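You operate a simulated robot arm through the tools that you are given. There is no shell and no other tool.

You run a simulated two-armed robot. Do the job below in one go: nothing can be reset, and whatever is moved stays where it is left.

## Task
Pick up the can marked "seal" from the green mat with one hand, pass it to the other hand and put it on the shelf under the packing bench. Set down upright: can.

The check looks at the end state, three seconds after you hand in, the way a careful person would. Anything else that was tipped, shoved, dropped, spilled or broken makes it a failure. A push-on lid holds only when it is set on centred and level and pressed home; a screw cap is set on level and turned clockwise until tight.

## Robot
Two 7-joint arms with two-finger parallel grippers on one trunk, on a base that drives. Base frame: it is fixed to the floor where the robot stands at the start and does not move with it; the origin is under the middle of the robot, x ahead of it, y to its left, z up; the surface under the hand at the start is at about z = 90. Units: cm, degrees, N and s.
The left shoulder is at the start at [2, 13.8, 143.6], the right one opposite. With the tool pointing down near the work surface each hand reaches from about 10 to 42 cm from the robot's upright axis, wherever it stands, measured 20 degrees to its own side. Places, roughly: shelf under the packing bench [30, -240, 20]. Payload 1.57 kg a hand.
The TCP of each hand is the grasp point between the finger pads, 3 cm short of the fingertips. In the tool frame z runs along the fingers and y along their closing line. Largest opening 8 cm; finger width 1.7, thickness 1.2; the body of the gripper, 4 by 8.2 cm, starts 8 cm behind the TCP.
Orientation is told as [roll, pitch, yaw] about the base's x, y, z axes, in that order, counted from this pose: with the fingers straight down and closing along the base's y, the tool's x points along the base's -x, its y along +y and its z along -z.

## Interface
- The arms move only by the tool step_arm. It takes "left_moves", "right_moves" or both (then of equal length, played together; a hand with none holds still); each is a list of rows, each an object of numbers (a shift or turn left out is 0, a gripper value left out holds the last): "hand": the opening, from 0 (shut) to 1 (fully open); "tx", "ty", "tz": the shift along the tool's x, y, z in cm; "rx", "ry", "rz": the turn, a rotation vector about the tool's x, y, z in degrees. In form: [{"hand": .., "tx": .., "ty": .., "tz": .., "rx": .., "ry": .., "rz": ..}, ...]. A call has 1 to 20 rows; each row is the pose to reach, as a shift and turn from the pose commanded when the call began, along the tool's axes at that moment. Rows are played at 5 a second. More than 5 cm and 8.6 degrees between two rows, or a gripper value outside its range, and nothing of the call is played. A pose out of reach is approached as far as the arm can. The call stops where the force on the tool passes 40 N (or 10 N more than at its start, if that is more) or the arm is blocked; 0.2 s more then pass. The fingers move at their own pace (about 4.5 cm/s each) and stop on an object; they squeeze with about 35 N. The grip force told is the motor's: it shows also when the fingers shut on nothing. Time passes only in rows, and 0.2 s behind the last, so rows that repeat a pose let the fingers close. It gives the time, the measured TCP pose, the force on the tool (base axes), the opening and the grip force at its end, in the units of the frame above (readings bear some noise), with the torque about the TCP (base axes, N m) and any sound that the robot's microphone picked up.
- Cameras (640 x 400 px; columns grow to the right, rows downward): "scene" is now at [13.69, 4.75, 142.12]; the picture's right is [0.78, -0.63, 0.00], its down [0.35, 0.44, -0.82] and it looks along [0.52, 0.64, 0.57] (base axes); focal length 214 px, centre (320, 200). "left" rides on the left gripper at [7.2, 0.7, -12.2] in its tool frame; the picture's right is [-0.09, 1.00, 0.00], its down [-0.84, -0.08, -0.54] and it looks along [-0.54, -0.05, 0.84] (tool axes); focal length 238 px, centre (320, 200). "right" rides on the right gripper at [7.2, -0.7, -12.2] in its tool frame; the picture's right is [0.09, 1.00, 0.00], its down [-0.84, 0.08, -0.54] and it looks along [-0.54, 0.05, 0.84] (tool axes); focal length 238 px, centre (320, 200). There is no depth. A picture from a camera that has moved, and an enlarged one, comes with that camera's place and axes in the base frame and with its lens.
- grab_frame(camera): a new picture of that camera. It takes no simulated time.
- lift_body(by): slides the trunk up (or, below 0, down) by that many cm; the arms and the scene camera ride with it, the base frame stays. It gives what a move gives, with no picture.
- drive_base(legs): drives the robot by 1 to 6 legs, each [ahead, left, turn to the left] in cm, cm and degrees, along the robot's own axes; the way and the turn of a leg run together, so that a leg with both is an arc; at most 150 cm and 180 degrees a leg. The arms and the cameras ride along, it lands a little off, and it stops where it bumps. It gives what a move gives.
- aim_head(pan, tilt): turns the head with the scene camera to pan (to the left, within 60 degrees either way) and tilt (down, from -29 to 69), counted from straight ahead of the robot. It gives what a move gives.
- inspect(camera, box): a new picture of the part [left, top, right, bottom] of that camera's present view, enlarged. It takes no simulated time.
- finish_job(): hands the job in; it is judged then, once.

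Nothing tells you exact positions but the pictures and the camera data. Unless the task says otherwise, let go and move clear before handing in.

The tools are called after "Request:" as name(argument=value, ...) on one line, values as JSON. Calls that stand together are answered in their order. step_arm: Moves the arms, as the interface text tells. Its arguments: {"type":"object","properties":{"left_moves":{"type":"array"},"right_moves":{"type":"array"}},"required":[]} The other tools are called the same way: lift_body (by) slides the trunk up or down; drive_base (legs) drives the base; aim_head (pan, tilt) turns the head that bears the scene camera; grab_frame (camera) takes a picture; inspect (camera, box) takes an enlarged picture of a part of a camera's view; finish_job () hands the job in.

At the start:

```text
time: 0.0
left_position: [18.73, 22.88, 113.36]
left_orientation: [0.0, 0.1, 0.0]
left_force: [-0.3, 0.3, -0.1]
left_wrist_torque: [0.0, -0.01, -0.02]
left_width: 8.0
left_finger_force: 0.1
right_position: [24.3, 4.04, 122.69]
right_orientation: [-0.2, -0.8, -2.4]
right_force: [21.2, 114.7, -102.5]
right_wrist_torque: [-15.5, -4.66, -8.33]
right_width: 7.99
right_finger_force: 0.1
trunk travel left (down, up): [-81.1, 42.9]
robot x, y, heading: [-0.02, -0.11, 0.1]
head pan, tilt: [58.0, 68.8]
```

scene: 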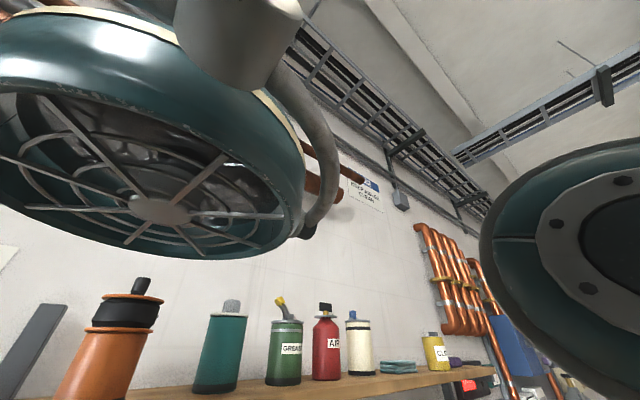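
right: 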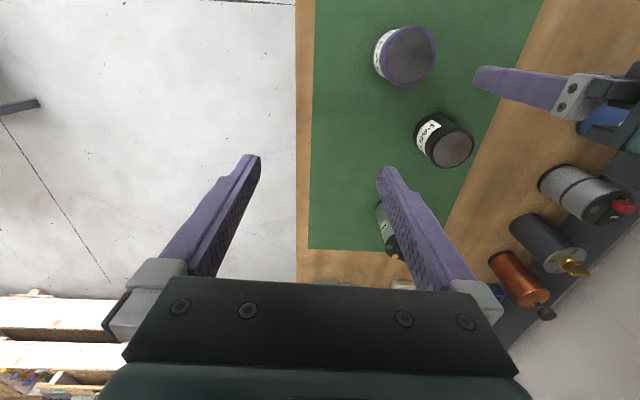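
left: 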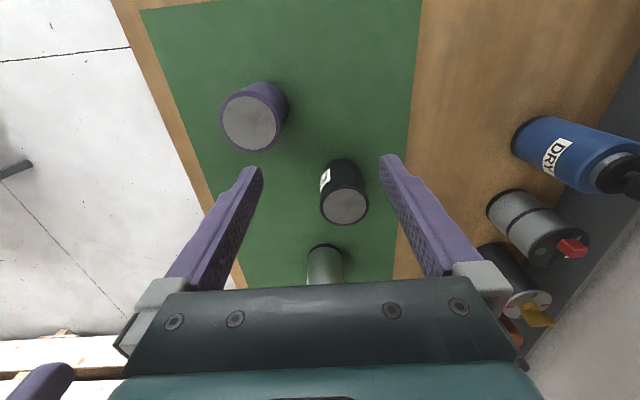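

The scene camera looks upward past an arm link, and the right hand reports a large force, so it may be pressed against something. I'll take fresh pictures before I move anything.

Request:
grab_frame(camera="scene")

Request:
grab_frame(camera="right")

Request:
grab_frame(camera="left")

```text
taken
camera scene: at [13.69, 4.75, 142.12], right [0.78, -0.63, 0.0], down [0.35, 0.44, -0.82], along [0.52, 0.64, 0.57], focal length 214 px, centre (320, 200)
```

scene: 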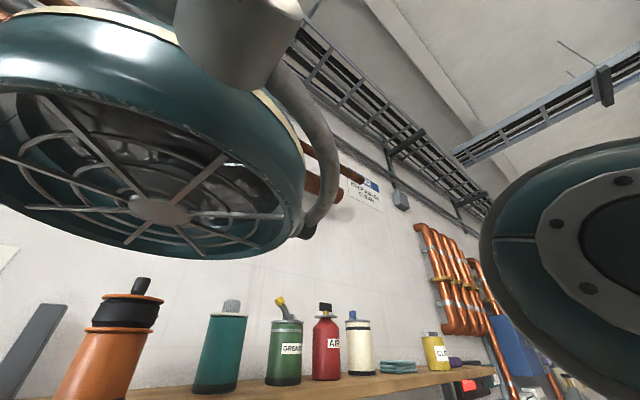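

```text
taken
camera right: at [16.97, 3.62, 134.8], right [-0.05, 1.0, 0.0], down [0.83, 0.04, 0.55], along [0.55, 0.03, -0.83], focal length 238 px, centre (320, 200)
```

right: 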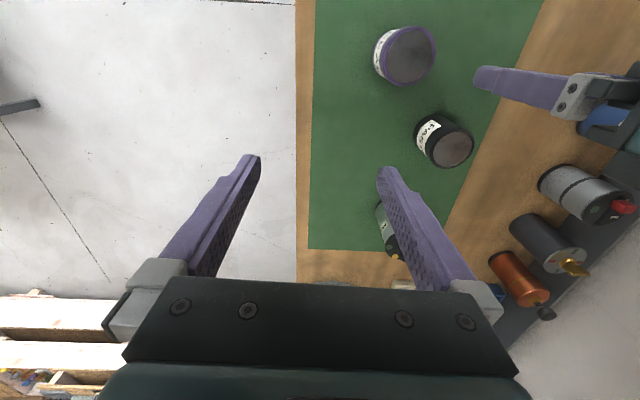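

```text
taken
camera left: at [11.55, 23.49, 125.62], right [0.09, 1.0, 0.0], down [0.84, -0.08, 0.54], along [0.54, -0.05, -0.84], focal length 238 px, centre (320, 200)
```

left: 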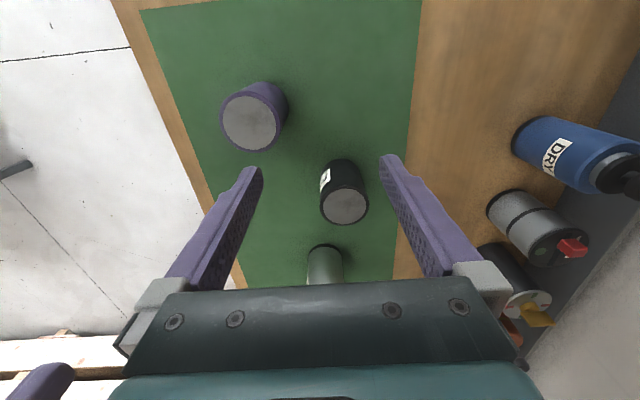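

The right wrist torque puts the contact near [16, 0, 140], so the right hand looks jammed against the head. It hovers over the bench edge with the cans off to its left. I'll ease it along the push, which is down, ahead and slightly left, to free the head.

Request:
step_arm(right_moves=[{"tx": -1, "ty": 0.7, "tz": 1}, {"tx": -2, "ty": 1, "tz": 2}, {"tx": -3, "ty": 1, "tz": 3.5}, {"tx": -4, "ty": 1, "tz": 5}, {"tx": -4, "ty": 1, "tz": 5}])

```text
time: 1.2
left_position: [18.73, 22.83, 113.41]
left_orientation: [0.0, 0.1, 0.0]
left_force: [0.4, 0.2, 0.1]
left_wrist_torque: [0.01, -0.01, -0.01]
left_width: 8.02
left_finger_force: 0.1
right_position: [28.81, 4.54, 117.26]
right_orientation: [-0.7, -1.7, -3.5]
right_force: [51.1, 37.7, -125.1]
right_wrist_torque: [-3.83, -4.11, -2.77]
right_width: 7.98
right_finger_force: 0.0
trunk travel left (down, up): [-81.1, 42.9]
robot x, y, heading: [-0.32, -0.08, -0.1]
head pan, tilt: [58.0, 68.8]
```

Request:
grab_frame(camera="scene")

Request:
grab_frame(camera="right")

```text
taken
camera scene: at [14.48, 6.78, 130.35], right [0.83, -0.56, 0.0], down [-0.4, -0.59, -0.7], along [0.4, 0.58, -0.71], focal length 214 px, centre (320, 200)
```

scene: 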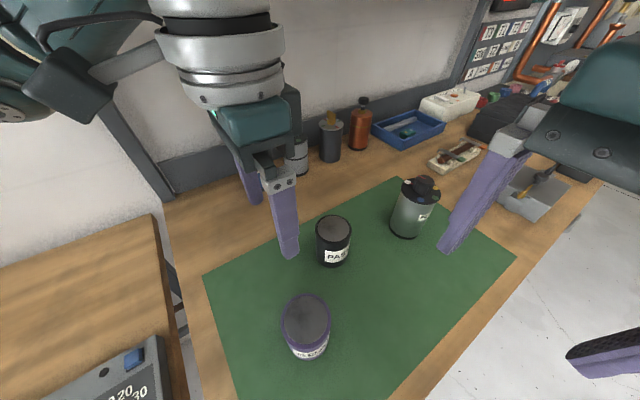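

```text
taken
camera right: at [21.41, 4.34, 129.22], right [-0.03, 1.0, -0.02], down [0.82, 0.03, 0.57], along [0.57, 0.01, -0.82], focal length 238 px, centre (320, 200)
```

right: 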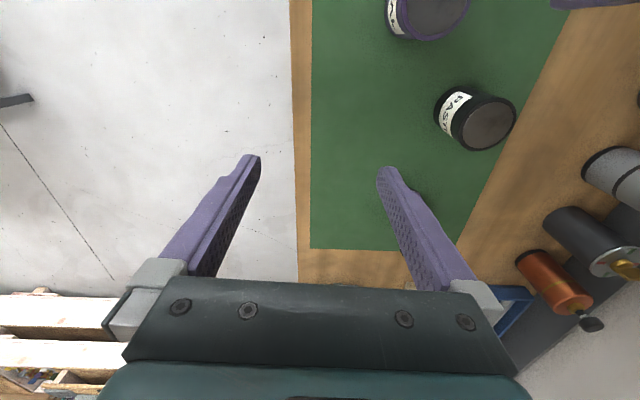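

The head has swung partly back down and is still being pushed. I can see three cans on the mat, labelled roughly "SEAL?", "PAS…" and a grey one. I'll move the right hand further ahead and out to the right, over the clear floor.

Request:
step_arm(right_moves=[{"tx": -2, "ty": -1, "tz": 1}, {"tx": -4, "ty": -2.5, "tz": 1}, {"tx": -5, "ty": -5.5, "tz": 1}, {"tx": -5, "ty": -9, "tz": 1}, {"tx": -5, "ty": -12, "tz": 1}, {"tx": -5, "ty": -15, "tz": 1}, {"tx": -5, "ty": -15, "tz": 1}])

Request:
grab_frame(camera="scene")

```text
time: 2.8
left_position: [18.7, 22.93, 113.32]
left_orientation: [-0.1, 0.0, 0.0]
left_force: [0.3, -0.6, -0.6]
left_wrist_torque: [-0.04, -0.01, -0.03]
left_width: 8.01
left_finger_force: 0.0
right_position: [32.78, -10.58, 117.01]
right_orientation: [0.1, -0.8, -2.3]
right_force: [0.4, 0.1, -0.6]
right_wrist_torque: [0.01, 0.01, -0.03]
right_width: 7.97
right_finger_force: 0.0
trunk travel left (down, up): [-81.1, 42.9]
robot x, y, heading: [-0.1, -0.04, -0.1]
head pan, tilt: [58.0, 68.8]
```

```text
taken
camera scene: at [12.88, 4.8, 127.49], right [0.85, -0.53, 0.0], down [-0.49, -0.79, -0.36], along [0.19, 0.31, -0.93], focal length 214 px, centre (320, 200)
```

scene: 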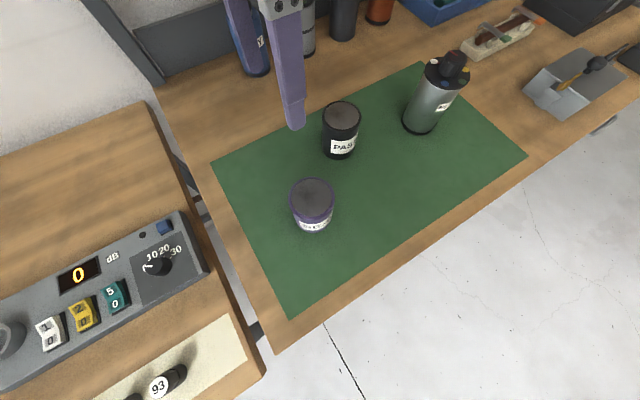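

The right hand now reads no force and the head has settled at its set tilt. Next I'll read the can labels up close.

Request:
inspect(camera="scene", box=[270, 160, 370, 240])

Request:
inspect(camera="scene", box=[310, 40, 480, 170])

Request:
grab_frame(camera="right")

Request:
grab_frame(camera="left")

```text
5.00 times, centred on (320, 200) of scene
camera zoom: at [12.88, 4.8, 127.49], right [0.85, -0.53, 0.0], down [-0.49, -0.79, -0.36], along [0.19, 0.31, -0.93], focal length 1072 px, centre (320, 200)
```

zoom: 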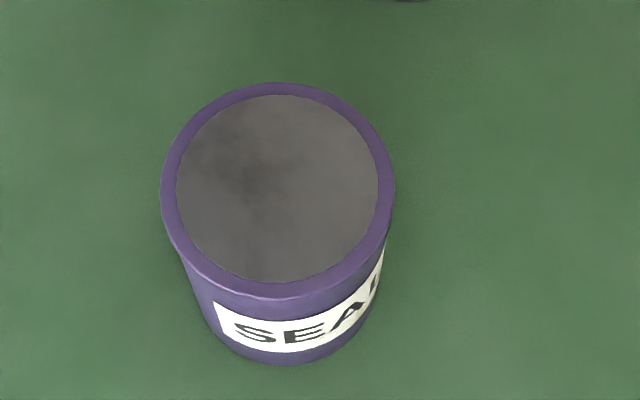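

```text
3.08 times, centred on (395, 105) of scene
camera zoom: at [12.88, 4.8, 127.49], right [0.85, -0.53, 0.0], down [-0.49, -0.79, -0.36], along [0.19, 0.31, -0.93], focal length 660 px, centre (89, 492)
```

zoom: 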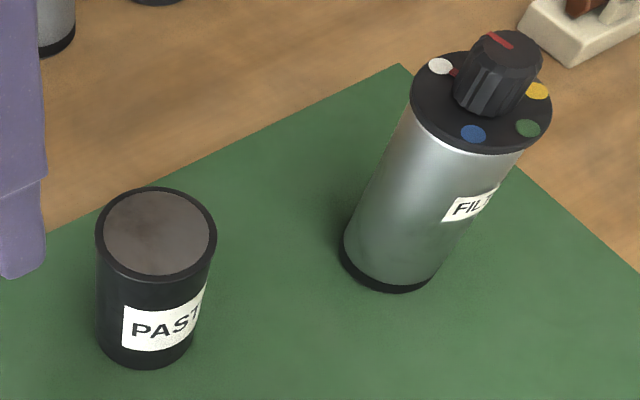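

```text
taken
camera right: at [25.57, -10.92, 129.09], right [-0.05, 1.0, 0.0], down [0.83, 0.04, 0.55], along [0.55, 0.03, -0.83], focal length 238 px, centre (320, 200)
```

right: 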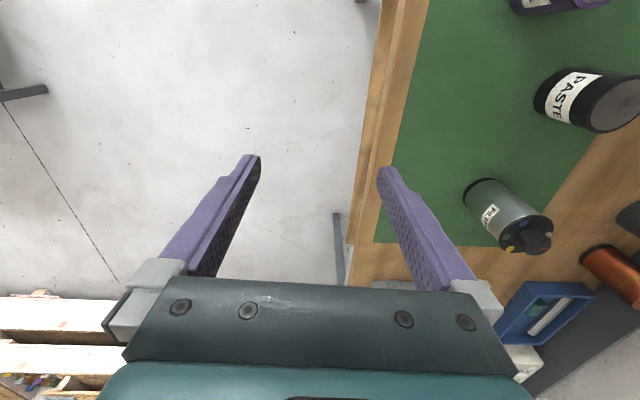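

```text
taken
camera left: at [11.55, 23.49, 125.62], right [0.09, 1.0, 0.0], down [0.84, -0.08, 0.54], along [0.54, -0.05, -0.84], focal length 238 px, centre (320, 200)
```

left: 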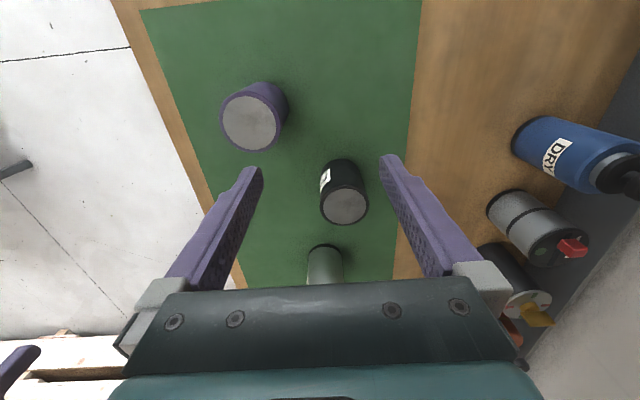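

The seal can is the purple one: its top centre is near [17.9, 15.3, 98.9], it's about 6.8 cm wide and 9 cm tall, and it stands on the mat at z≈90. Before choosing grips I'll look towards the packing bench.

Request:
aim_head(pan=-60, tilt=25)

Request:
grab_frame(camera="scene")

```text
time: 4.8
left_position: [18.72, 22.87, 113.38]
left_orientation: [0.1, 0.1, 0.0]
left_force: [0.5, 0.2, -0.8]
left_wrist_torque: [0.01, -0.02, -0.01]
left_width: 8.01
left_finger_force: 0.1
right_position: [32.84, -10.47, 117.01]
right_orientation: [0.0, -0.8, -2.4]
right_force: [-0.3, 0.4, -0.5]
right_wrist_torque: [-0.01, 0.0, 0.0]
right_width: 7.99
right_finger_force: 0.0
trunk travel left (down, up): [-81.1, 42.9]
robot x, y, heading: [0.31, 0.01, -0.1]
head pan, tilt: [-60.0, 25.0]
```

```text
taken
camera scene: at [14.54, -7.92, 133.43], right [-0.87, -0.5, 0.0], down [-0.21, 0.37, -0.91], along [0.45, -0.78, -0.42], focal length 214 px, centre (320, 200)
```

scene: 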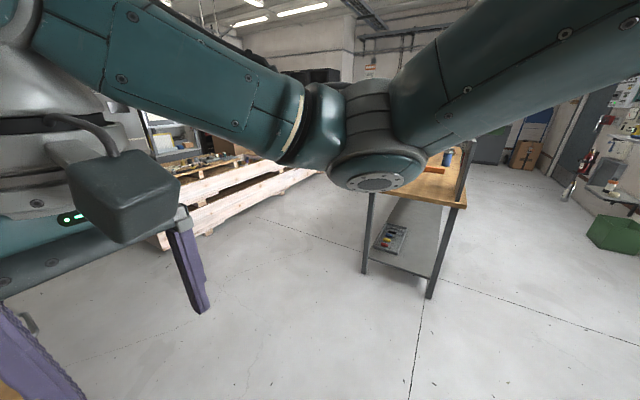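

Request:
inspect(camera="scene", box=[330, 130, 490, 310])

```text
2.22 times, centred on (410, 220) of scene
camera zoom: at [14.54, -7.92, 133.43], right [-0.87, -0.5, 0.0], down [-0.21, 0.37, -0.91], along [0.45, -0.78, -0.42], focal length 477 px, centre (120, 156)
```

zoom: 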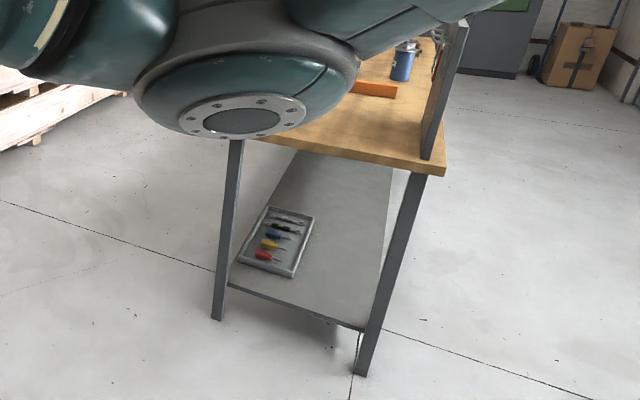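

The packing bench runs away along -y from about y=-145, with x from about 1 to 51 and its shelf at z≈20. A tool tray stands on the shelf near this end. I'll look straight down around the robot to see how close the green-mat bench is.

Request:
aim_head(pan=-20, tilt=69)

Request:
grab_frame(camera="scene")

Request:
aim_head(pan=20, tilt=65)

Request:
grab_frame(camera="scene")

Request:
aim_head(pan=60, tilt=45)

Request:
grab_frame(camera="scene")

```text
time: 5.9
left_position: [18.73, 22.88, 113.37]
left_orientation: [0.0, 0.1, 0.0]
left_force: [-0.2, 0.7, 0.6]
left_wrist_torque: [0.02, 0.02, 0.01]
left_width: 8.02
left_finger_force: 0.1
right_position: [32.77, -10.51, 117.08]
right_orientation: [-0.2, -0.7, -2.2]
right_force: [-0.2, 0.4, 0.2]
right_wrist_torque: [0.0, -0.03, 0.02]
right_width: 8.0
right_finger_force: 0.1
trunk travel left (down, up): [-81.1, 42.9]
robot x, y, heading: [-0.0, 0.47, 0.1]
head pan, tilt: [-20.0, 68.8]
```

```text
taken
camera scene: at [15.18, -1.86, 127.49], right [-0.34, -0.94, 0.0], down [-0.88, 0.32, -0.36], along [0.34, -0.12, -0.93], focal length 214 px, centre (320, 200)
```

scene: 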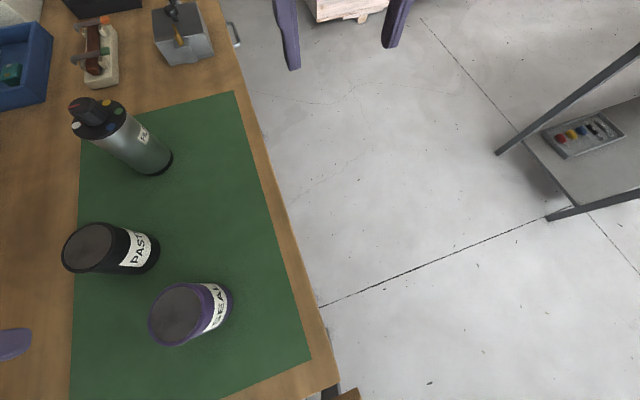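

```text
time: 7.0
left_position: [18.68, 23.03, 113.54]
left_orientation: [0.0, 0.1, 0.0]
left_force: [-0.4, -0.1, 0.2]
left_wrist_torque: [-0.03, 0.0, 0.02]
left_width: 7.98
left_finger_force: 0.1
right_position: [32.77, -10.5, 116.99]
right_orientation: [-0.1, -0.7, -2.3]
right_force: [-0.4, -0.1, 0.1]
right_wrist_torque: [-0.01, 0.0, 0.0]
right_width: 8.01
right_finger_force: 0.1
trunk travel left (down, up): [-81.1, 42.9]
robot x, y, heading: [0.03, 0.55, -0.1]
head pan, tilt: [20.0, 65.0]
```

```text
taken
camera scene: at [15.63, 2.13, 127.87], right [0.34, -0.94, 0.0], down [-0.85, -0.31, -0.42], along [0.4, 0.14, -0.91], focal length 214 px, centre (320, 200)
```

scene: 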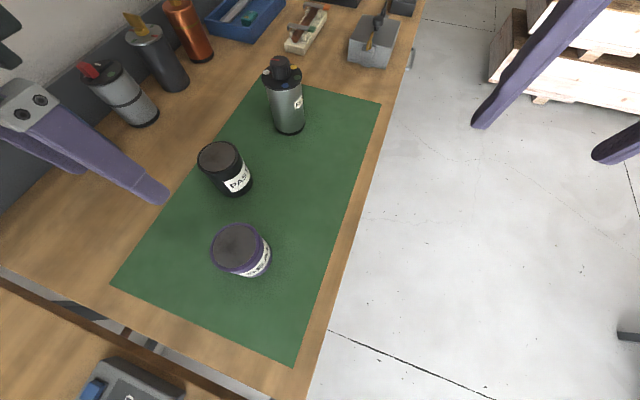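

```text
time: 8.0
left_position: [18.55, 22.98, 113.34]
left_orientation: [0.0, 0.0, 0.0]
left_force: [-0.1, -0.1, 0.3]
left_wrist_torque: [0.02, -0.03, 0.0]
left_width: 7.97
left_finger_force: 0.0
right_position: [32.87, -10.49, 116.99]
right_orientation: [-0.1, -0.8, -2.4]
right_force: [-0.1, 0.9, -0.5]
right_wrist_torque: [-0.03, 0.05, 0.0]
right_width: 7.99
right_finger_force: 0.1
trunk travel left (down, up): [-81.1, 42.9]
robot x, y, heading: [0.45, -0.19, -0.1]
head pan, tilt: [60.0, 45.0]
```

```text
taken
camera scene: at [14.0, 7.1, 130.37], right [0.87, -0.5, 0.0], down [-0.35, -0.61, -0.71], along [0.35, 0.61, -0.71], focal length 214 px, centre (320, 200)
```

scene: 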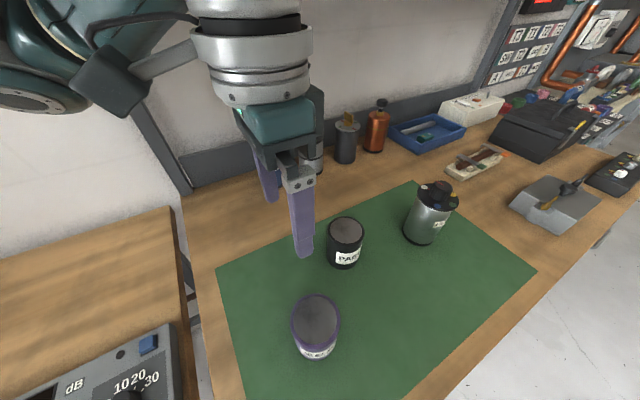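

The mat bench's front edge is at y≈0, and that side is open from the can to the floor. My plan:
- The right hand picks the can from the side, fingers pointing left and gripping low.
- The left hand takes it from above.
- The left hand sets it on the shelf.

First I'll turn the right hand over the free floor.

Request:
step_arm(right_moves=[{"rz": 8}, {"rz": 16}, {"rz": 24}, {"rz": 32}, {"rz": 40}, {"rz": 48}, {"rz": 56}, {"rz": 64}, {"rz": 72}, {"rz": 80}, {"rz": 87.6}, {"rz": 87.6}])

Request:
grab_frame(camera="right")

```text
time: 10.6
left_position: [18.68, 22.91, 113.3]
left_orientation: [0.1, 0.2, 0.0]
left_force: [0.3, 0.9, -0.3]
left_wrist_torque: [-0.01, -0.01, -0.02]
left_width: 8.01
left_finger_force: 0.2
right_position: [32.63, -10.34, 116.81]
right_orientation: [0.8, -0.1, -89.9]
right_force: [0.2, -0.6, -0.8]
right_wrist_torque: [0.02, 0.0, 0.02]
right_width: 8.0
right_finger_force: 0.3
trunk travel left (down, up): [-81.1, 42.9]
robot x, y, heading: [-0.31, -0.2, -0.0]
head pan, tilt: [60.0, 45.0]
```

```text
taken
camera right: at [32.05, -3.22, 129.03], right [1.0, 0.09, 0.01], down [0.07, -0.84, 0.54], along [0.06, -0.54, -0.84], focal length 238 px, centre (320, 200)
```

right: 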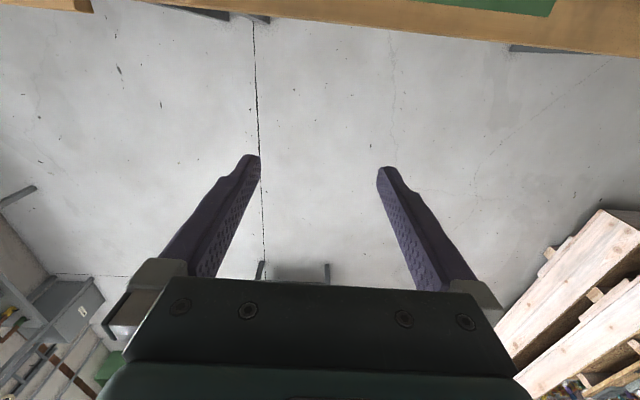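

The yaw worked. Now I'll tip the fingers up until they point left, about 10° below horizontal.

Request:
step_arm(right_moves=[{"ry": 8}, {"ry": 16}, {"ry": 24}, {"ry": 32}, {"ry": 40}, {"ry": 48}, {"ry": 56}, {"ry": 64}, {"ry": 72}, {"ry": 80}, {"ry": 80}])

Request:
grab_frame(camera="right")

Request:
grab_frame(camera="scene")

```text
time: 13.0
left_position: [18.62, 23.01, 113.57]
left_orientation: [0.0, 0.0, 0.0]
left_force: [0.2, -0.3, -0.9]
left_wrist_torque: [-0.03, 0.01, 0.02]
left_width: 7.99
left_finger_force: 0.1
right_position: [32.74, -10.28, 116.88]
right_orientation: [4.6, 79.9, -85.3]
right_force: [-0.8, -0.1, 0.1]
right_wrist_torque: [0.01, 0.03, -0.02]
right_width: 8.0
right_finger_force: 0.0
trunk travel left (down, up): [-81.1, 42.9]
robot x, y, heading: [0.28, 0.01, -0.1]
head pan, tilt: [60.0, 45.0]
```

```text
taken
camera right: at [32.08, -21.14, 126.09], right [0.99, 0.02, 0.1], down [0.09, -0.68, -0.73], along [0.06, 0.73, -0.68], focal length 238 px, centre (320, 200)
```

right: 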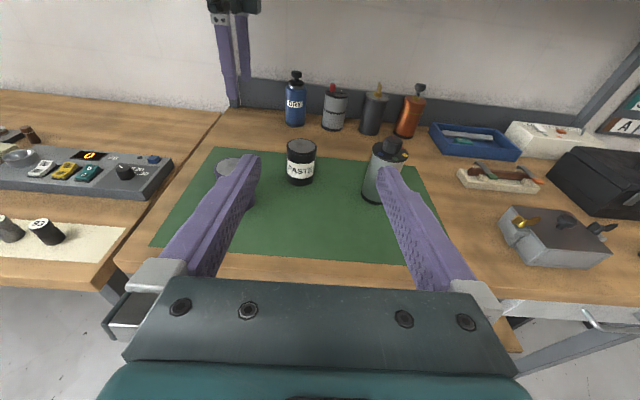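

```text
taken
camera scene: at [13.99, 7.1, 130.37], right [0.87, -0.5, 0.0], down [-0.35, -0.61, -0.71], along [0.35, 0.61, -0.71], focal length 214 px, centre (320, 200)
```

scene: 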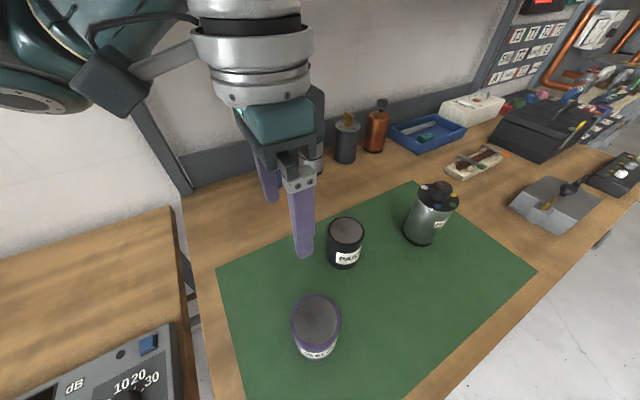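

The right hand now points left, held cleanly. I'll bring it down to a staging point in front of the bench edge, in line with the can, and tilt it to about 15° below horizontal.

Request:
step_arm(right_moves=[{"ty": -3, "tx": -3.3, "tz": 1, "ry": -1}, {"ty": -6, "tx": -6.6, "tz": 2, "ry": -2}, {"ty": -9, "tx": -9.9, "tz": 3, "ry": -3}, {"ty": -12, "tx": -13.2, "tz": 4, "ry": -4}, {"ty": -14.8, "tx": -16.4, "tz": 4.9, "ry": -5}, {"ty": -14.8, "tx": -16.4, "tz": 4.9, "ry": -5}])

Request:
grab_frame(camera="right")

Request:
grab_frame(camera="scene")

Request:
grab_frame(camera="left")

```text
time: 14.4
left_position: [18.75, 22.88, 113.32]
left_orientation: [-0.1, 0.1, 0.0]
left_force: [-0.8, 0.2, 0.1]
left_wrist_torque: [0.03, -0.01, 0.03]
left_width: 7.98
left_finger_force: 0.1
right_position: [17.88, -8.51, 99.59]
right_orientation: [3.1, 74.8, -87.1]
right_force: [-0.8, -0.2, -0.6]
right_wrist_torque: [0.05, 0.03, -0.01]
right_width: 7.99
right_finger_force: 0.0
trunk travel left (down, up): [-81.1, 42.9]
robot x, y, heading: [0.62, -0.05, 0.0]
head pan, tilt: [60.0, 45.0]
```

```text
taken
camera right: at [17.23, -18.46, 109.79], right [0.99, 0.03, 0.1], down [0.09, -0.74, -0.67], along [0.06, 0.67, -0.74], focal length 238 px, centre (320, 200)
```

right: 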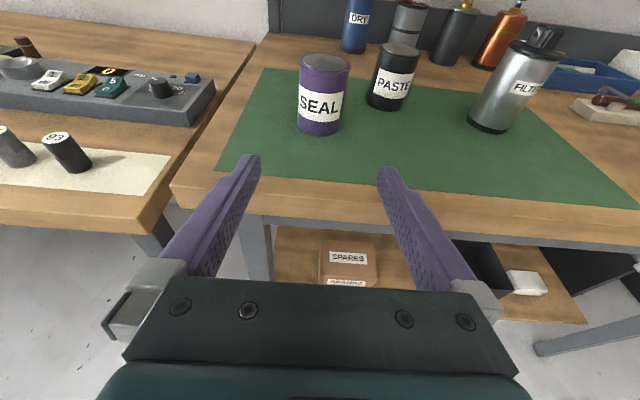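

```text
taken
camera scene: at [13.99, 7.1, 130.37], right [0.87, -0.5, 0.0], down [-0.35, -0.61, -0.71], along [0.35, 0.61, -0.71], focal length 214 px, centre (320, 200)
```

scene: 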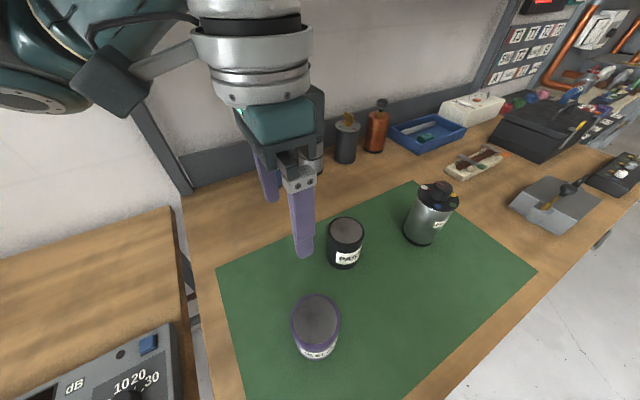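

```text
taken
camera left: at [11.55, 23.49, 125.62], right [0.09, 1.0, 0.0], down [0.84, -0.08, 0.54], along [0.54, -0.05, -0.84], focal length 238 px, centre (320, 200)
```

left: 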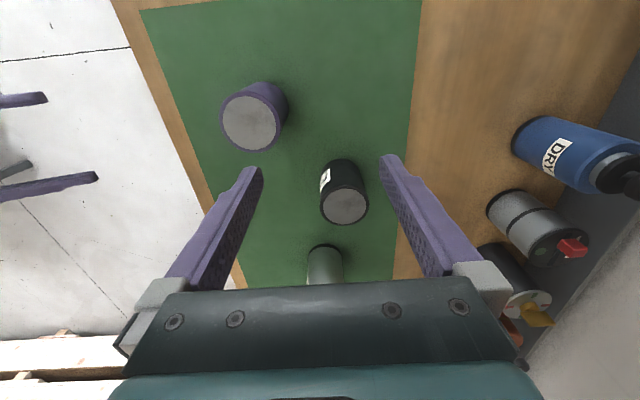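

The can axis comes out at about [18.05, 15.4] with its top at z≈99, and the right hand is lined up with it. I'll advance most of the way along the finger direction, then check.

Request:
step_arm(right_moves=[{"hand": 1, "tz": 4, "ty": 0.2, "tx": 0.1}, {"tz": 8, "ty": 0.2, "tx": 0.1}, {"tz": 12, "ty": 0.2, "tx": 0.2}, {"tz": 15.5, "ty": 0.2, "tx": 0.2}, {"tz": 15.5, "ty": 0.2, "tx": 0.2}])

Request:
grab_frame(camera="right")

Request:
grab_frame(camera="scene")

Request:
grab_frame(camera="left")

```text
time: 15.6
left_position: [18.71, 22.84, 113.37]
left_orientation: [0.0, 0.1, -0.1]
left_force: [-0.6, 0.4, 0.8]
left_wrist_torque: [0.01, -0.01, 0.0]
left_width: 7.99
left_finger_force: 0.0
right_position: [18.38, 6.46, 96.0]
right_orientation: [3.1, 74.9, -86.9]
right_force: [0.1, -0.2, 1.5]
right_wrist_torque: [0.01, 0.02, 0.0]
right_width: 8.02
right_finger_force: 0.1
trunk travel left (down, up): [-81.1, 42.9]
robot x, y, heading: [0.06, -0.35, -0.0]
head pan, tilt: [60.0, 45.0]
```

```text
taken
camera right: at [17.79, -3.42, 106.04], right [0.99, 0.03, 0.1], down [0.09, -0.74, -0.67], along [0.06, 0.67, -0.74], focal length 238 px, centre (320, 200)
```

right: 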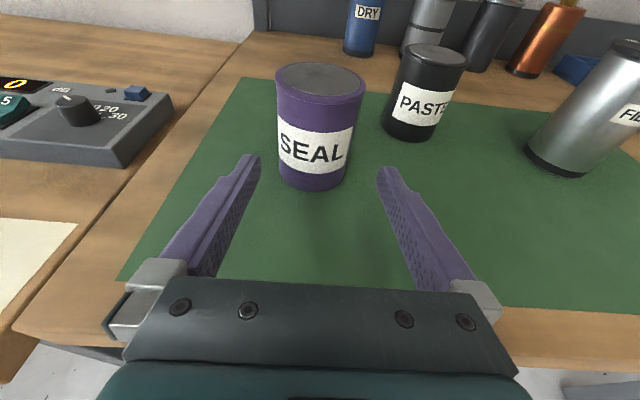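

```text
taken
camera scene: at [13.99, 7.1, 130.37], right [0.87, -0.5, 0.0], down [-0.35, -0.61, -0.71], along [0.35, 0.61, -0.71], focal length 214 px, centre (320, 200)
```

scene: 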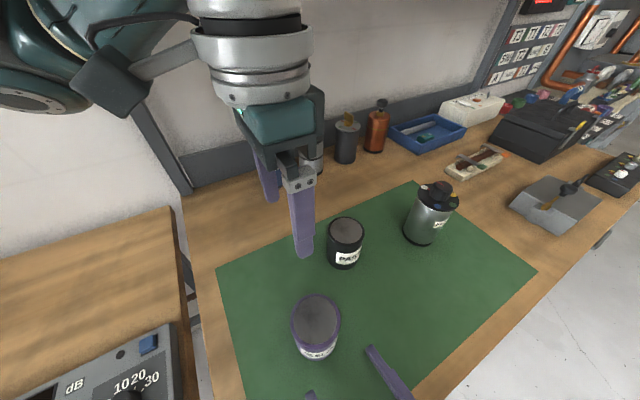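

```text
taken
camera left: at [11.55, 23.49, 125.62], right [0.09, 1.0, 0.0], down [0.84, -0.08, 0.54], along [0.54, -0.05, -0.84], focal length 238 px, centre (320, 200)
```

left: 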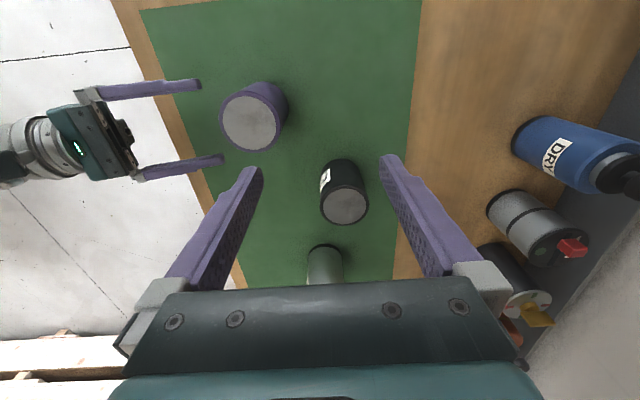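

Request:
inspect(camera="right", box=[220, 50, 420, 200])

```text
2.67 times, centred on (320, 125) of right
camera zoom: at [17.79, -3.42, 106.04], right [0.99, 0.03, 0.1], down [0.09, -0.74, -0.67], along [0.06, 0.67, -0.74], focal length 636 px, centre (320, 400)
```

zoom: 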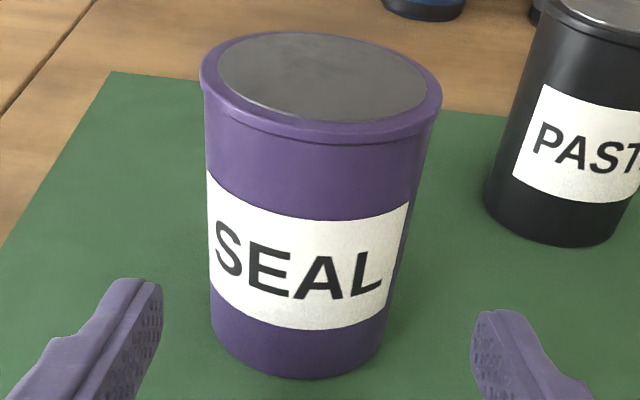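

The can has a slightly wider rim. It sits about 0.4 cm to the -x side of the fingers' midplane, so I'll correct that, slide in and close.

Request:
step_arm(right_moves=[{"hand": 1, "ty": -0.4}, {"ty": -0.4, "tz": 3}, {"ty": -0.4, "tz": 6}, {"ty": -0.4, "tz": 9.2}, {"ty": -0.4, "tz": 9.2}])

Request:
grab_frame(camera="right")

Request:
grab_frame(camera="left")

```text
time: 16.8
left_position: [18.74, 22.95, 113.46]
left_orientation: [0.0, 0.0, 0.0]
left_force: [-0.5, 0.1, -0.4]
left_wrist_torque: [-0.02, -0.03, -0.01]
left_width: 7.99
left_finger_force: 0.1
right_position: [17.02, 14.12, 96.69]
right_orientation: [3.0, 74.5, -87.1]
right_force: [-0.5, 0.1, -0.5]
right_wrist_torque: [0.0, 0.02, -0.05]
right_width: 8.0
right_finger_force: 0.0
right hand out of reach, approached as far as the arm can: row 2, 3, 4, 5
trunk travel left (down, up): [-81.1, 42.9]
robot x, y, heading: [0.09, -0.26, 0.1]
head pan, tilt: [60.0, 45.0]
```

```text
taken
camera right: at [16.49, 4.26, 106.85], right [0.99, 0.03, 0.1], down [0.09, -0.75, -0.66], along [0.06, 0.67, -0.74], focal length 238 px, centre (320, 200)
```

right: 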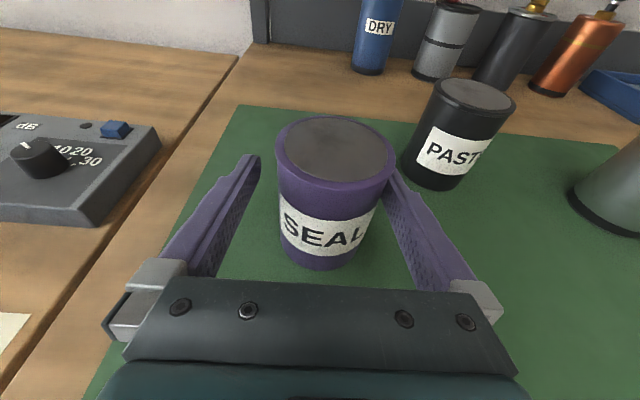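

```text
taken
camera left: at [11.55, 23.49, 125.62], right [0.09, 1.0, 0.0], down [0.84, -0.08, 0.54], along [0.54, -0.05, -0.84], focal length 238 px, centre (320, 200)
```

left: 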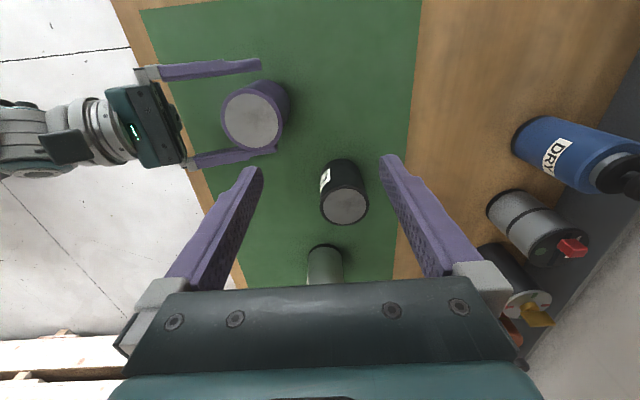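

The right arm ran out of reach about 1–3 cm short, with no contact force. I'll back out, raise the left hand and lower the trunk, so the right shoulder sits better for this side grip.

Request:
step_arm(right_moves=[{"tz": -2, "ty": 0.3}, {"tz": -5, "ty": 0.4}, {"tz": -9, "ty": 0.4}, {"tz": -13, "ty": 0.4}, {"tz": -17, "ty": 0.4}], left_moves=[{"tz": -3}, {"tz": -6}, {"tz": -9}, {"tz": -12}, {"tz": -15}])

Request:
grab_frame(camera="scene")

```text
time: 18.2
left_position: [17.98, 21.74, 126.8]
left_orientation: [-0.6, 6.6, -0.9]
left_force: [-0.1, 0.5, 0.3]
left_wrist_torque: [0.0, 0.01, -0.01]
left_width: 8.0
left_finger_force: 0.0
left hand out of reach, approached as far as the arm can: row 1, 2, 3, 4, 5
right_position: [17.12, -3.75, 101.35]
right_orientation: [2.3, 74.1, -87.9]
right_force: [1.0, 1.1, 0.8]
right_wrist_torque: [0.04, 0.0, -0.02]
right_width: 8.0
right_finger_force: 0.0
trunk travel left (down, up): [-81.1, 42.9]
robot x, y, heading: [0.12, -0.17, -0.3]
head pan, tilt: [60.0, 45.0]
stopped in row 5 (left hand): the arm was blocked; the commanded pose is now the measured one
```

```text
taken
camera scene: at [13.72, 5.78, 130.38], right [0.87, -0.5, 0.0], down [-0.36, -0.62, -0.7], along [0.35, 0.6, -0.72], focal length 214 px, centre (320, 200)
```

scene: 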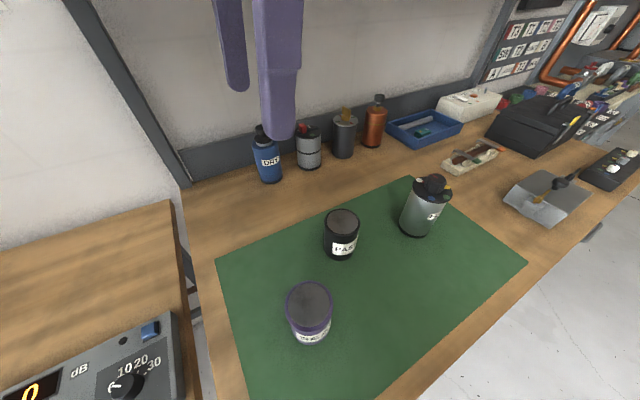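

The left arm got up 13.5 cm and hit a limit, and the head camera shifted slightly, so I'll ease the left hand forward and out to stop it crowding the head.

Request:
step_arm(left_moves=[{"tx": -2, "ty": 1, "tz": 1, "ry": -3}, {"tx": -4, "ty": 2, "tz": 2, "ry": -6.6, "rz": -0.9}, {"tx": -6, "ty": 3, "tz": 3, "ry": -6.6, "rz": -0.9}, {"tx": -6, "ty": 3, "tz": 3, "ry": -6.6, "rz": -0.9}])

Request:
grab_frame(camera="scene")

```text
time: 19.4
left_position: [26.03, 22.91, 123.82]
left_orientation: [-1.1, -2.8, -2.1]
left_force: [-0.7, 1.2, -0.2]
left_wrist_torque: [0.0, 0.05, -0.01]
left_width: 8.0
left_finger_force: 0.1
right_position: [18.72, -4.47, 101.48]
right_orientation: [5.5, 74.4, -85.9]
right_force: [0.4, 0.2, -0.2]
right_wrist_torque: [-0.03, 0.04, 0.04]
right_width: 8.0
right_finger_force: 0.0
trunk travel left (down, up): [-81.1, 42.9]
robot x, y, heading: [0.11, -1.5, -1.3]
head pan, tilt: [60.0, 45.0]
stopped in row 4 (left hand): the arm was blocked; the commanded pose is now the measured one
```

```text
taken
camera scene: at [15.04, 4.98, 130.41], right [0.85, -0.52, 0.01], down [-0.36, -0.61, -0.71], along [0.38, 0.6, -0.71], focal length 214 px, centre (320, 200)
```

scene: 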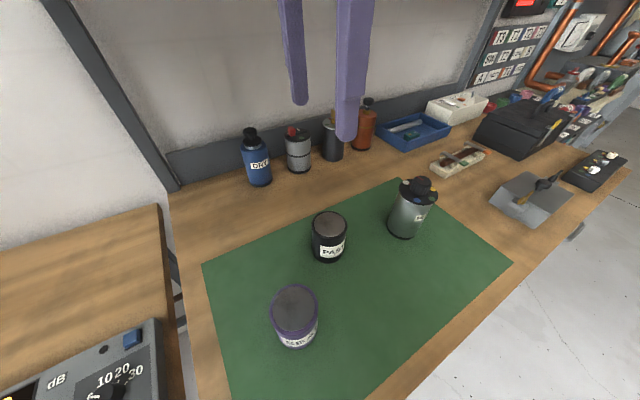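

The robot itself has been nudged (y -1.5, heading -1.3), so part of the left arm, probably the elbow, is pressing something on the wall side. I'll bring the left hand back down to where it was free.

Request:
step_arm(left_moves=[{"ty": -1, "tz": 2, "tx": 1}, {"ty": -2, "tz": 4, "tx": 3, "ry": 2.8}, {"ty": -2, "tz": 6, "tx": 5, "ry": 2.8}, {"ty": -2, "tz": 8, "tx": 6, "ry": 2.8, "rz": -2}, {"ty": -2, "tz": 9, "tx": 6, "ry": 2.8, "rz": -2}, {"ty": -2, "tz": 9, "tx": 6, "ry": 2.8, "rz": -2}])

Request:
aim_head(pan=60, tilt=0)

Request:
grab_frame(camera="scene")

```text
time: 21.0
left_position: [20.89, 19.96, 114.65]
left_orientation: [-0.9, -0.3, -0.5]
left_force: [0.4, 0.1, -0.3]
left_wrist_torque: [0.01, -0.01, 0.03]
left_width: 7.97
left_finger_force: 0.0
left hand out of reach, approached as far as the arm can: row 3, 4
right_position: [18.66, -5.43, 101.34]
right_orientation: [5.2, 74.4, -86.8]
right_force: [-0.1, 0.4, -0.5]
right_wrist_torque: [-0.01, -0.02, -0.02]
right_width: 8.01
right_finger_force: 0.0
trunk travel left (down, up): [-81.1, 42.9]
robot x, y, heading: [0.16, -2.08, -1.9]
head pan, tilt: [60.0, 45.0]
stopped in row 6 (left hand): the arm was blocked; the commanded pose is now the measured one
```

```text
time: 22.1
left_position: [20.83, 19.92, 114.8]
left_orientation: [-1.2, -0.1, -0.3]
left_force: [0.1, -0.1, -0.6]
left_wrist_torque: [-0.01, -0.01, 0.01]
left_width: 7.98
left_finger_force: 0.0
right_position: [18.7, -5.58, 101.63]
right_orientation: [5.7, 74.1, -86.1]
right_force: [-0.5, 0.6, 0.7]
right_wrist_torque: [0.0, 0.0, -0.01]
right_width: 8.0
right_finger_force: 0.2
trunk travel left (down, up): [-81.1, 42.9]
robot x, y, heading: [0.21, -1.71, -1.7]
head pan, tilt: [60.0, 0.0]
```

```text
taken
camera scene: at [15.49, 4.81, 137.58], right [0.85, -0.53, 0.02], down [0.01, -0.01, -1.0], along [0.53, 0.85, -0.01], focal length 214 px, centre (320, 200)
```

scene: 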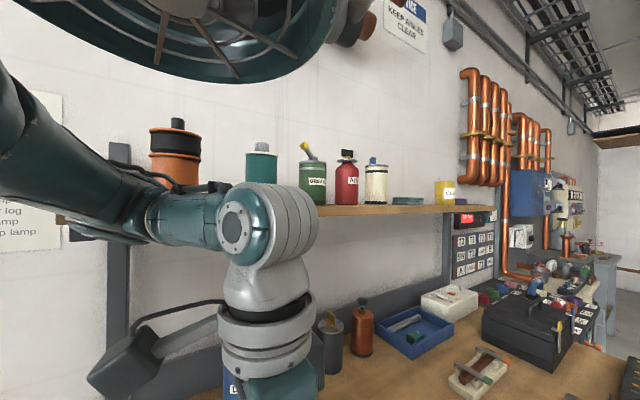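

Request:
inspect(camera="scene", box=[0, 80, 320, 280])

Request:
grab_frame(camera="left")

Request:
aim_head(pan=60, tilt=-29)

Request:
grab_frame(camera="scene")

```text
2.00 times, centred on (160, 180) of scene
camera zoom: at [15.49, 4.81, 137.58], right [0.85, -0.53, 0.02], down [0.01, -0.01, -1.0], along [0.53, 0.85, -0.01], focal length 429 px, centre (640, 240)
```

zoom: 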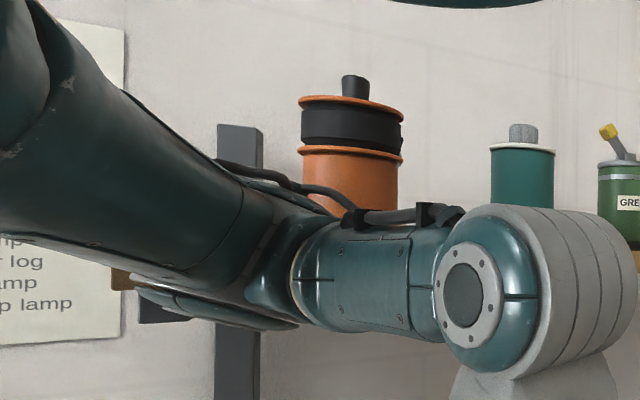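

```text
taken
camera left: at [13.71, 20.82, 126.91], right [0.1, 0.99, -0.02], down [0.83, -0.07, 0.55], along [0.54, -0.07, -0.84], focal length 238 px, centre (320, 200)
```

left: 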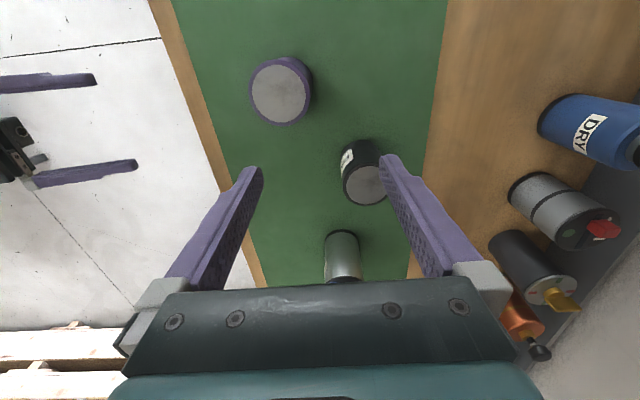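

```text
time: 23.1
left_position: [20.8, 19.94, 114.65]
left_orientation: [-1.2, -0.1, -0.3]
left_force: [-0.2, -0.9, 0.1]
left_wrist_torque: [0.02, -0.02, -0.01]
left_width: 7.98
left_finger_force: 0.0
right_position: [18.73, -5.69, 101.62]
right_orientation: [5.5, 74.1, -86.2]
right_force: [-0.2, 0.2, -0.2]
right_wrist_torque: [0.01, -0.04, -0.04]
right_width: 8.01
right_finger_force: 0.1
trunk travel left (down, up): [-81.1, 42.9]
robot x, y, heading: [0.43, -2.08, -1.7]
head pan, tilt: [60.0, -28.6]
```

```text
taken
camera scene: at [14.19, 2.9, 141.59], right [0.85, -0.53, 0.02], down [0.26, 0.39, -0.88], along [0.46, 0.75, 0.47], focal length 214 px, centre (320, 200)
```

scene: 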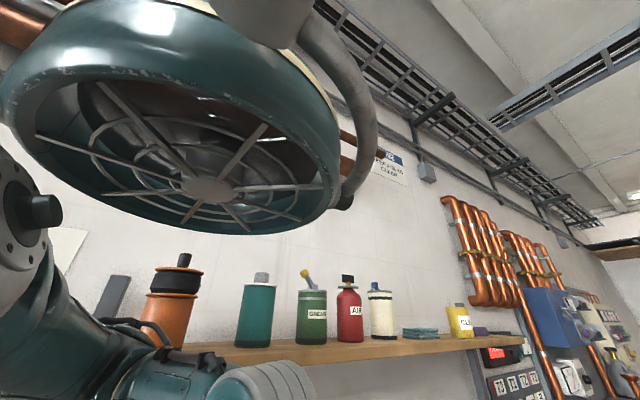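

The left forearm sits under an extractor hood and beside a wall shelf of bottles, which are all still standing. This sideways stance is cramped, so I'll strafe right, away from the wall, and then turn to face the bench.

Request:
drive_base(legs=[[0, -6, 0]])

Request:
grab_frame(camera="scene")

```text
time: 24.0
left_position: [19.56, 15.21, 114.69]
left_orientation: [-0.5, 0.8, 0.1]
left_force: [0.2, -0.6, 0.5]
left_wrist_torque: [0.01, 0.02, 0.01]
left_width: 8.0
left_finger_force: 0.0
right_position: [17.45, -10.2, 101.2]
right_orientation: [3.0, 74.9, -88.6]
right_force: [-0.7, 1.2, 0.4]
right_wrist_torque: [-0.02, 0.0, -0.04]
right_width: 8.01
right_finger_force: 0.1
trunk travel left (down, up): [-81.1, 42.9]
robot x, y, heading: [-0.24, -7.84, -1.6]
head pan, tilt: [60.0, -28.6]
```

```text
taken
camera scene: at [13.37, -2.26, 141.47], right [0.85, -0.52, 0.0], down [0.25, 0.41, -0.88], along [0.46, 0.75, 0.48], focal length 214 px, centre (320, 200)
```

scene: 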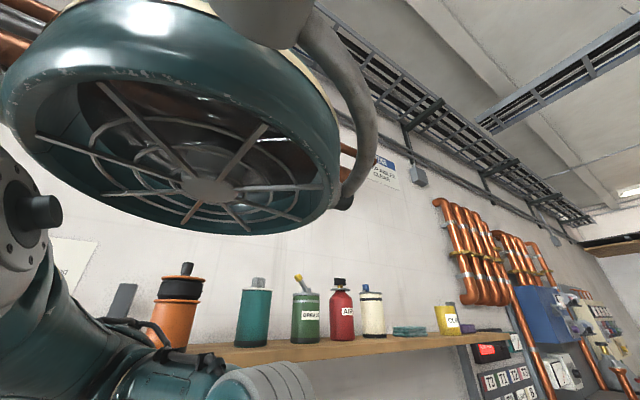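

The bottles are undisturbed, and the "hood" moves with the camera, so it belongs to the robot. I'll keep backing off to the right, then go ahead and turn left to face the mat.

Request:
drive_base(legs=[[0, -18, 0], [18, 0, 0], [0, 0, 45], [0, 0, 45]])

Request:
aim_head(pan=0, tilt=50)

Request:
grab_frame(camera="scene")

Request:
grab_frame(camera="right")

Request:
grab_frame(camera="left")

```text
time: 30.7
left_position: [-5.46, -6.33, 114.68]
left_orientation: [-0.3, 0.8, 89.0]
left_force: [0.4, 0.9, 0.0]
left_wrist_torque: [0.0, -0.01, -0.01]
left_width: 8.01
left_finger_force: 0.1
right_position: [19.96, -8.94, 101.29]
right_orientation: [3.0, 75.0, 0.5]
right_force: [0.0, -1.0, 0.3]
right_wrist_torque: [0.01, 0.02, -0.02]
right_width: 8.02
right_finger_force: 0.1
trunk travel left (down, up): [-81.1, 42.9]
robot x, y, heading: [16.98, -26.6, 87.7]
head pan, tilt: [60.0, -28.6]
```

```text
time: 32.2
left_position: [-5.37, -6.41, 114.65]
left_orientation: [-0.3, 0.8, 89.0]
left_force: [0.6, 0.1, -0.7]
left_wrist_torque: [0.03, 0.01, 0.01]
left_width: 8.0
left_finger_force: 0.1
right_position: [19.94, -8.97, 101.39]
right_orientation: [3.1, 74.9, 0.5]
right_force: [0.1, -0.8, -0.2]
right_wrist_torque: [0.01, 0.0, 0.01]
right_width: 8.01
right_finger_force: 0.1
trunk travel left (down, up): [-81.1, 42.9]
robot x, y, heading: [16.94, -26.44, 87.2]
head pan, tilt: [0.0, 50.0]
```

```text
taken
camera scene: at [17.94, -8.65, 129.69], right [1.0, -0.04, 0.0], down [-0.03, -0.76, -0.64], along [0.03, 0.64, -0.77], focal length 214 px, centre (320, 200)
```

scene: 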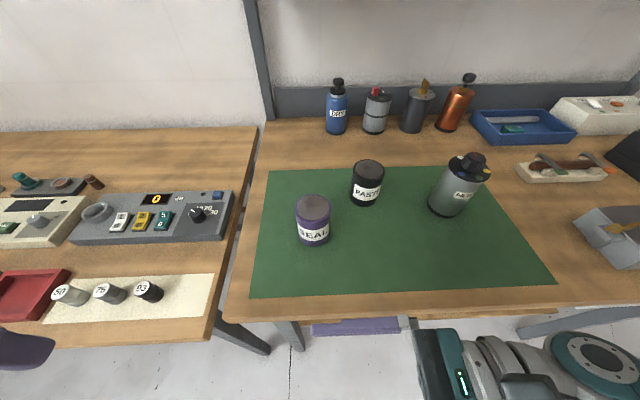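

```text
taken
camera right: at [29.93, -10.21, 111.41], right [0.02, 0.99, 0.1], down [0.74, 0.06, -0.67], along [-0.67, 0.09, -0.74], focal length 238 px, centre (320, 200)
```

right: 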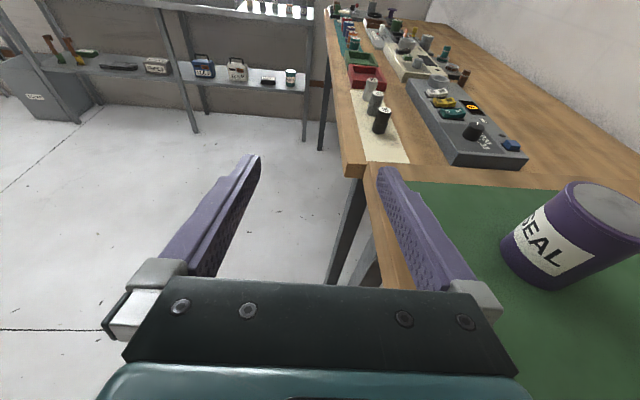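

```text
taken
camera left: at [-6.23, -13.47, 127.01], right [-0.99, 0.11, -0.01], down [0.09, 0.84, 0.53], along [0.06, 0.53, -0.85], focal length 238 px, centre (320, 200)
```

left: 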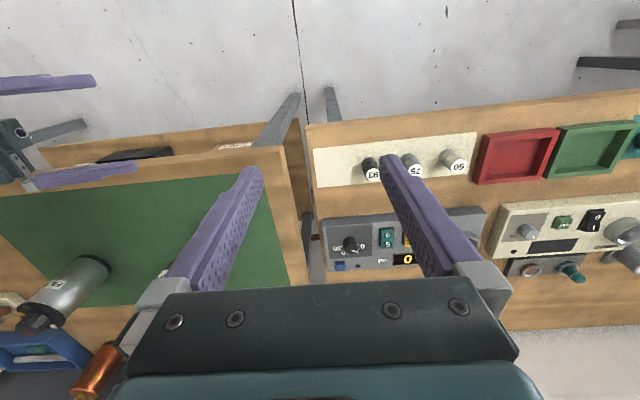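

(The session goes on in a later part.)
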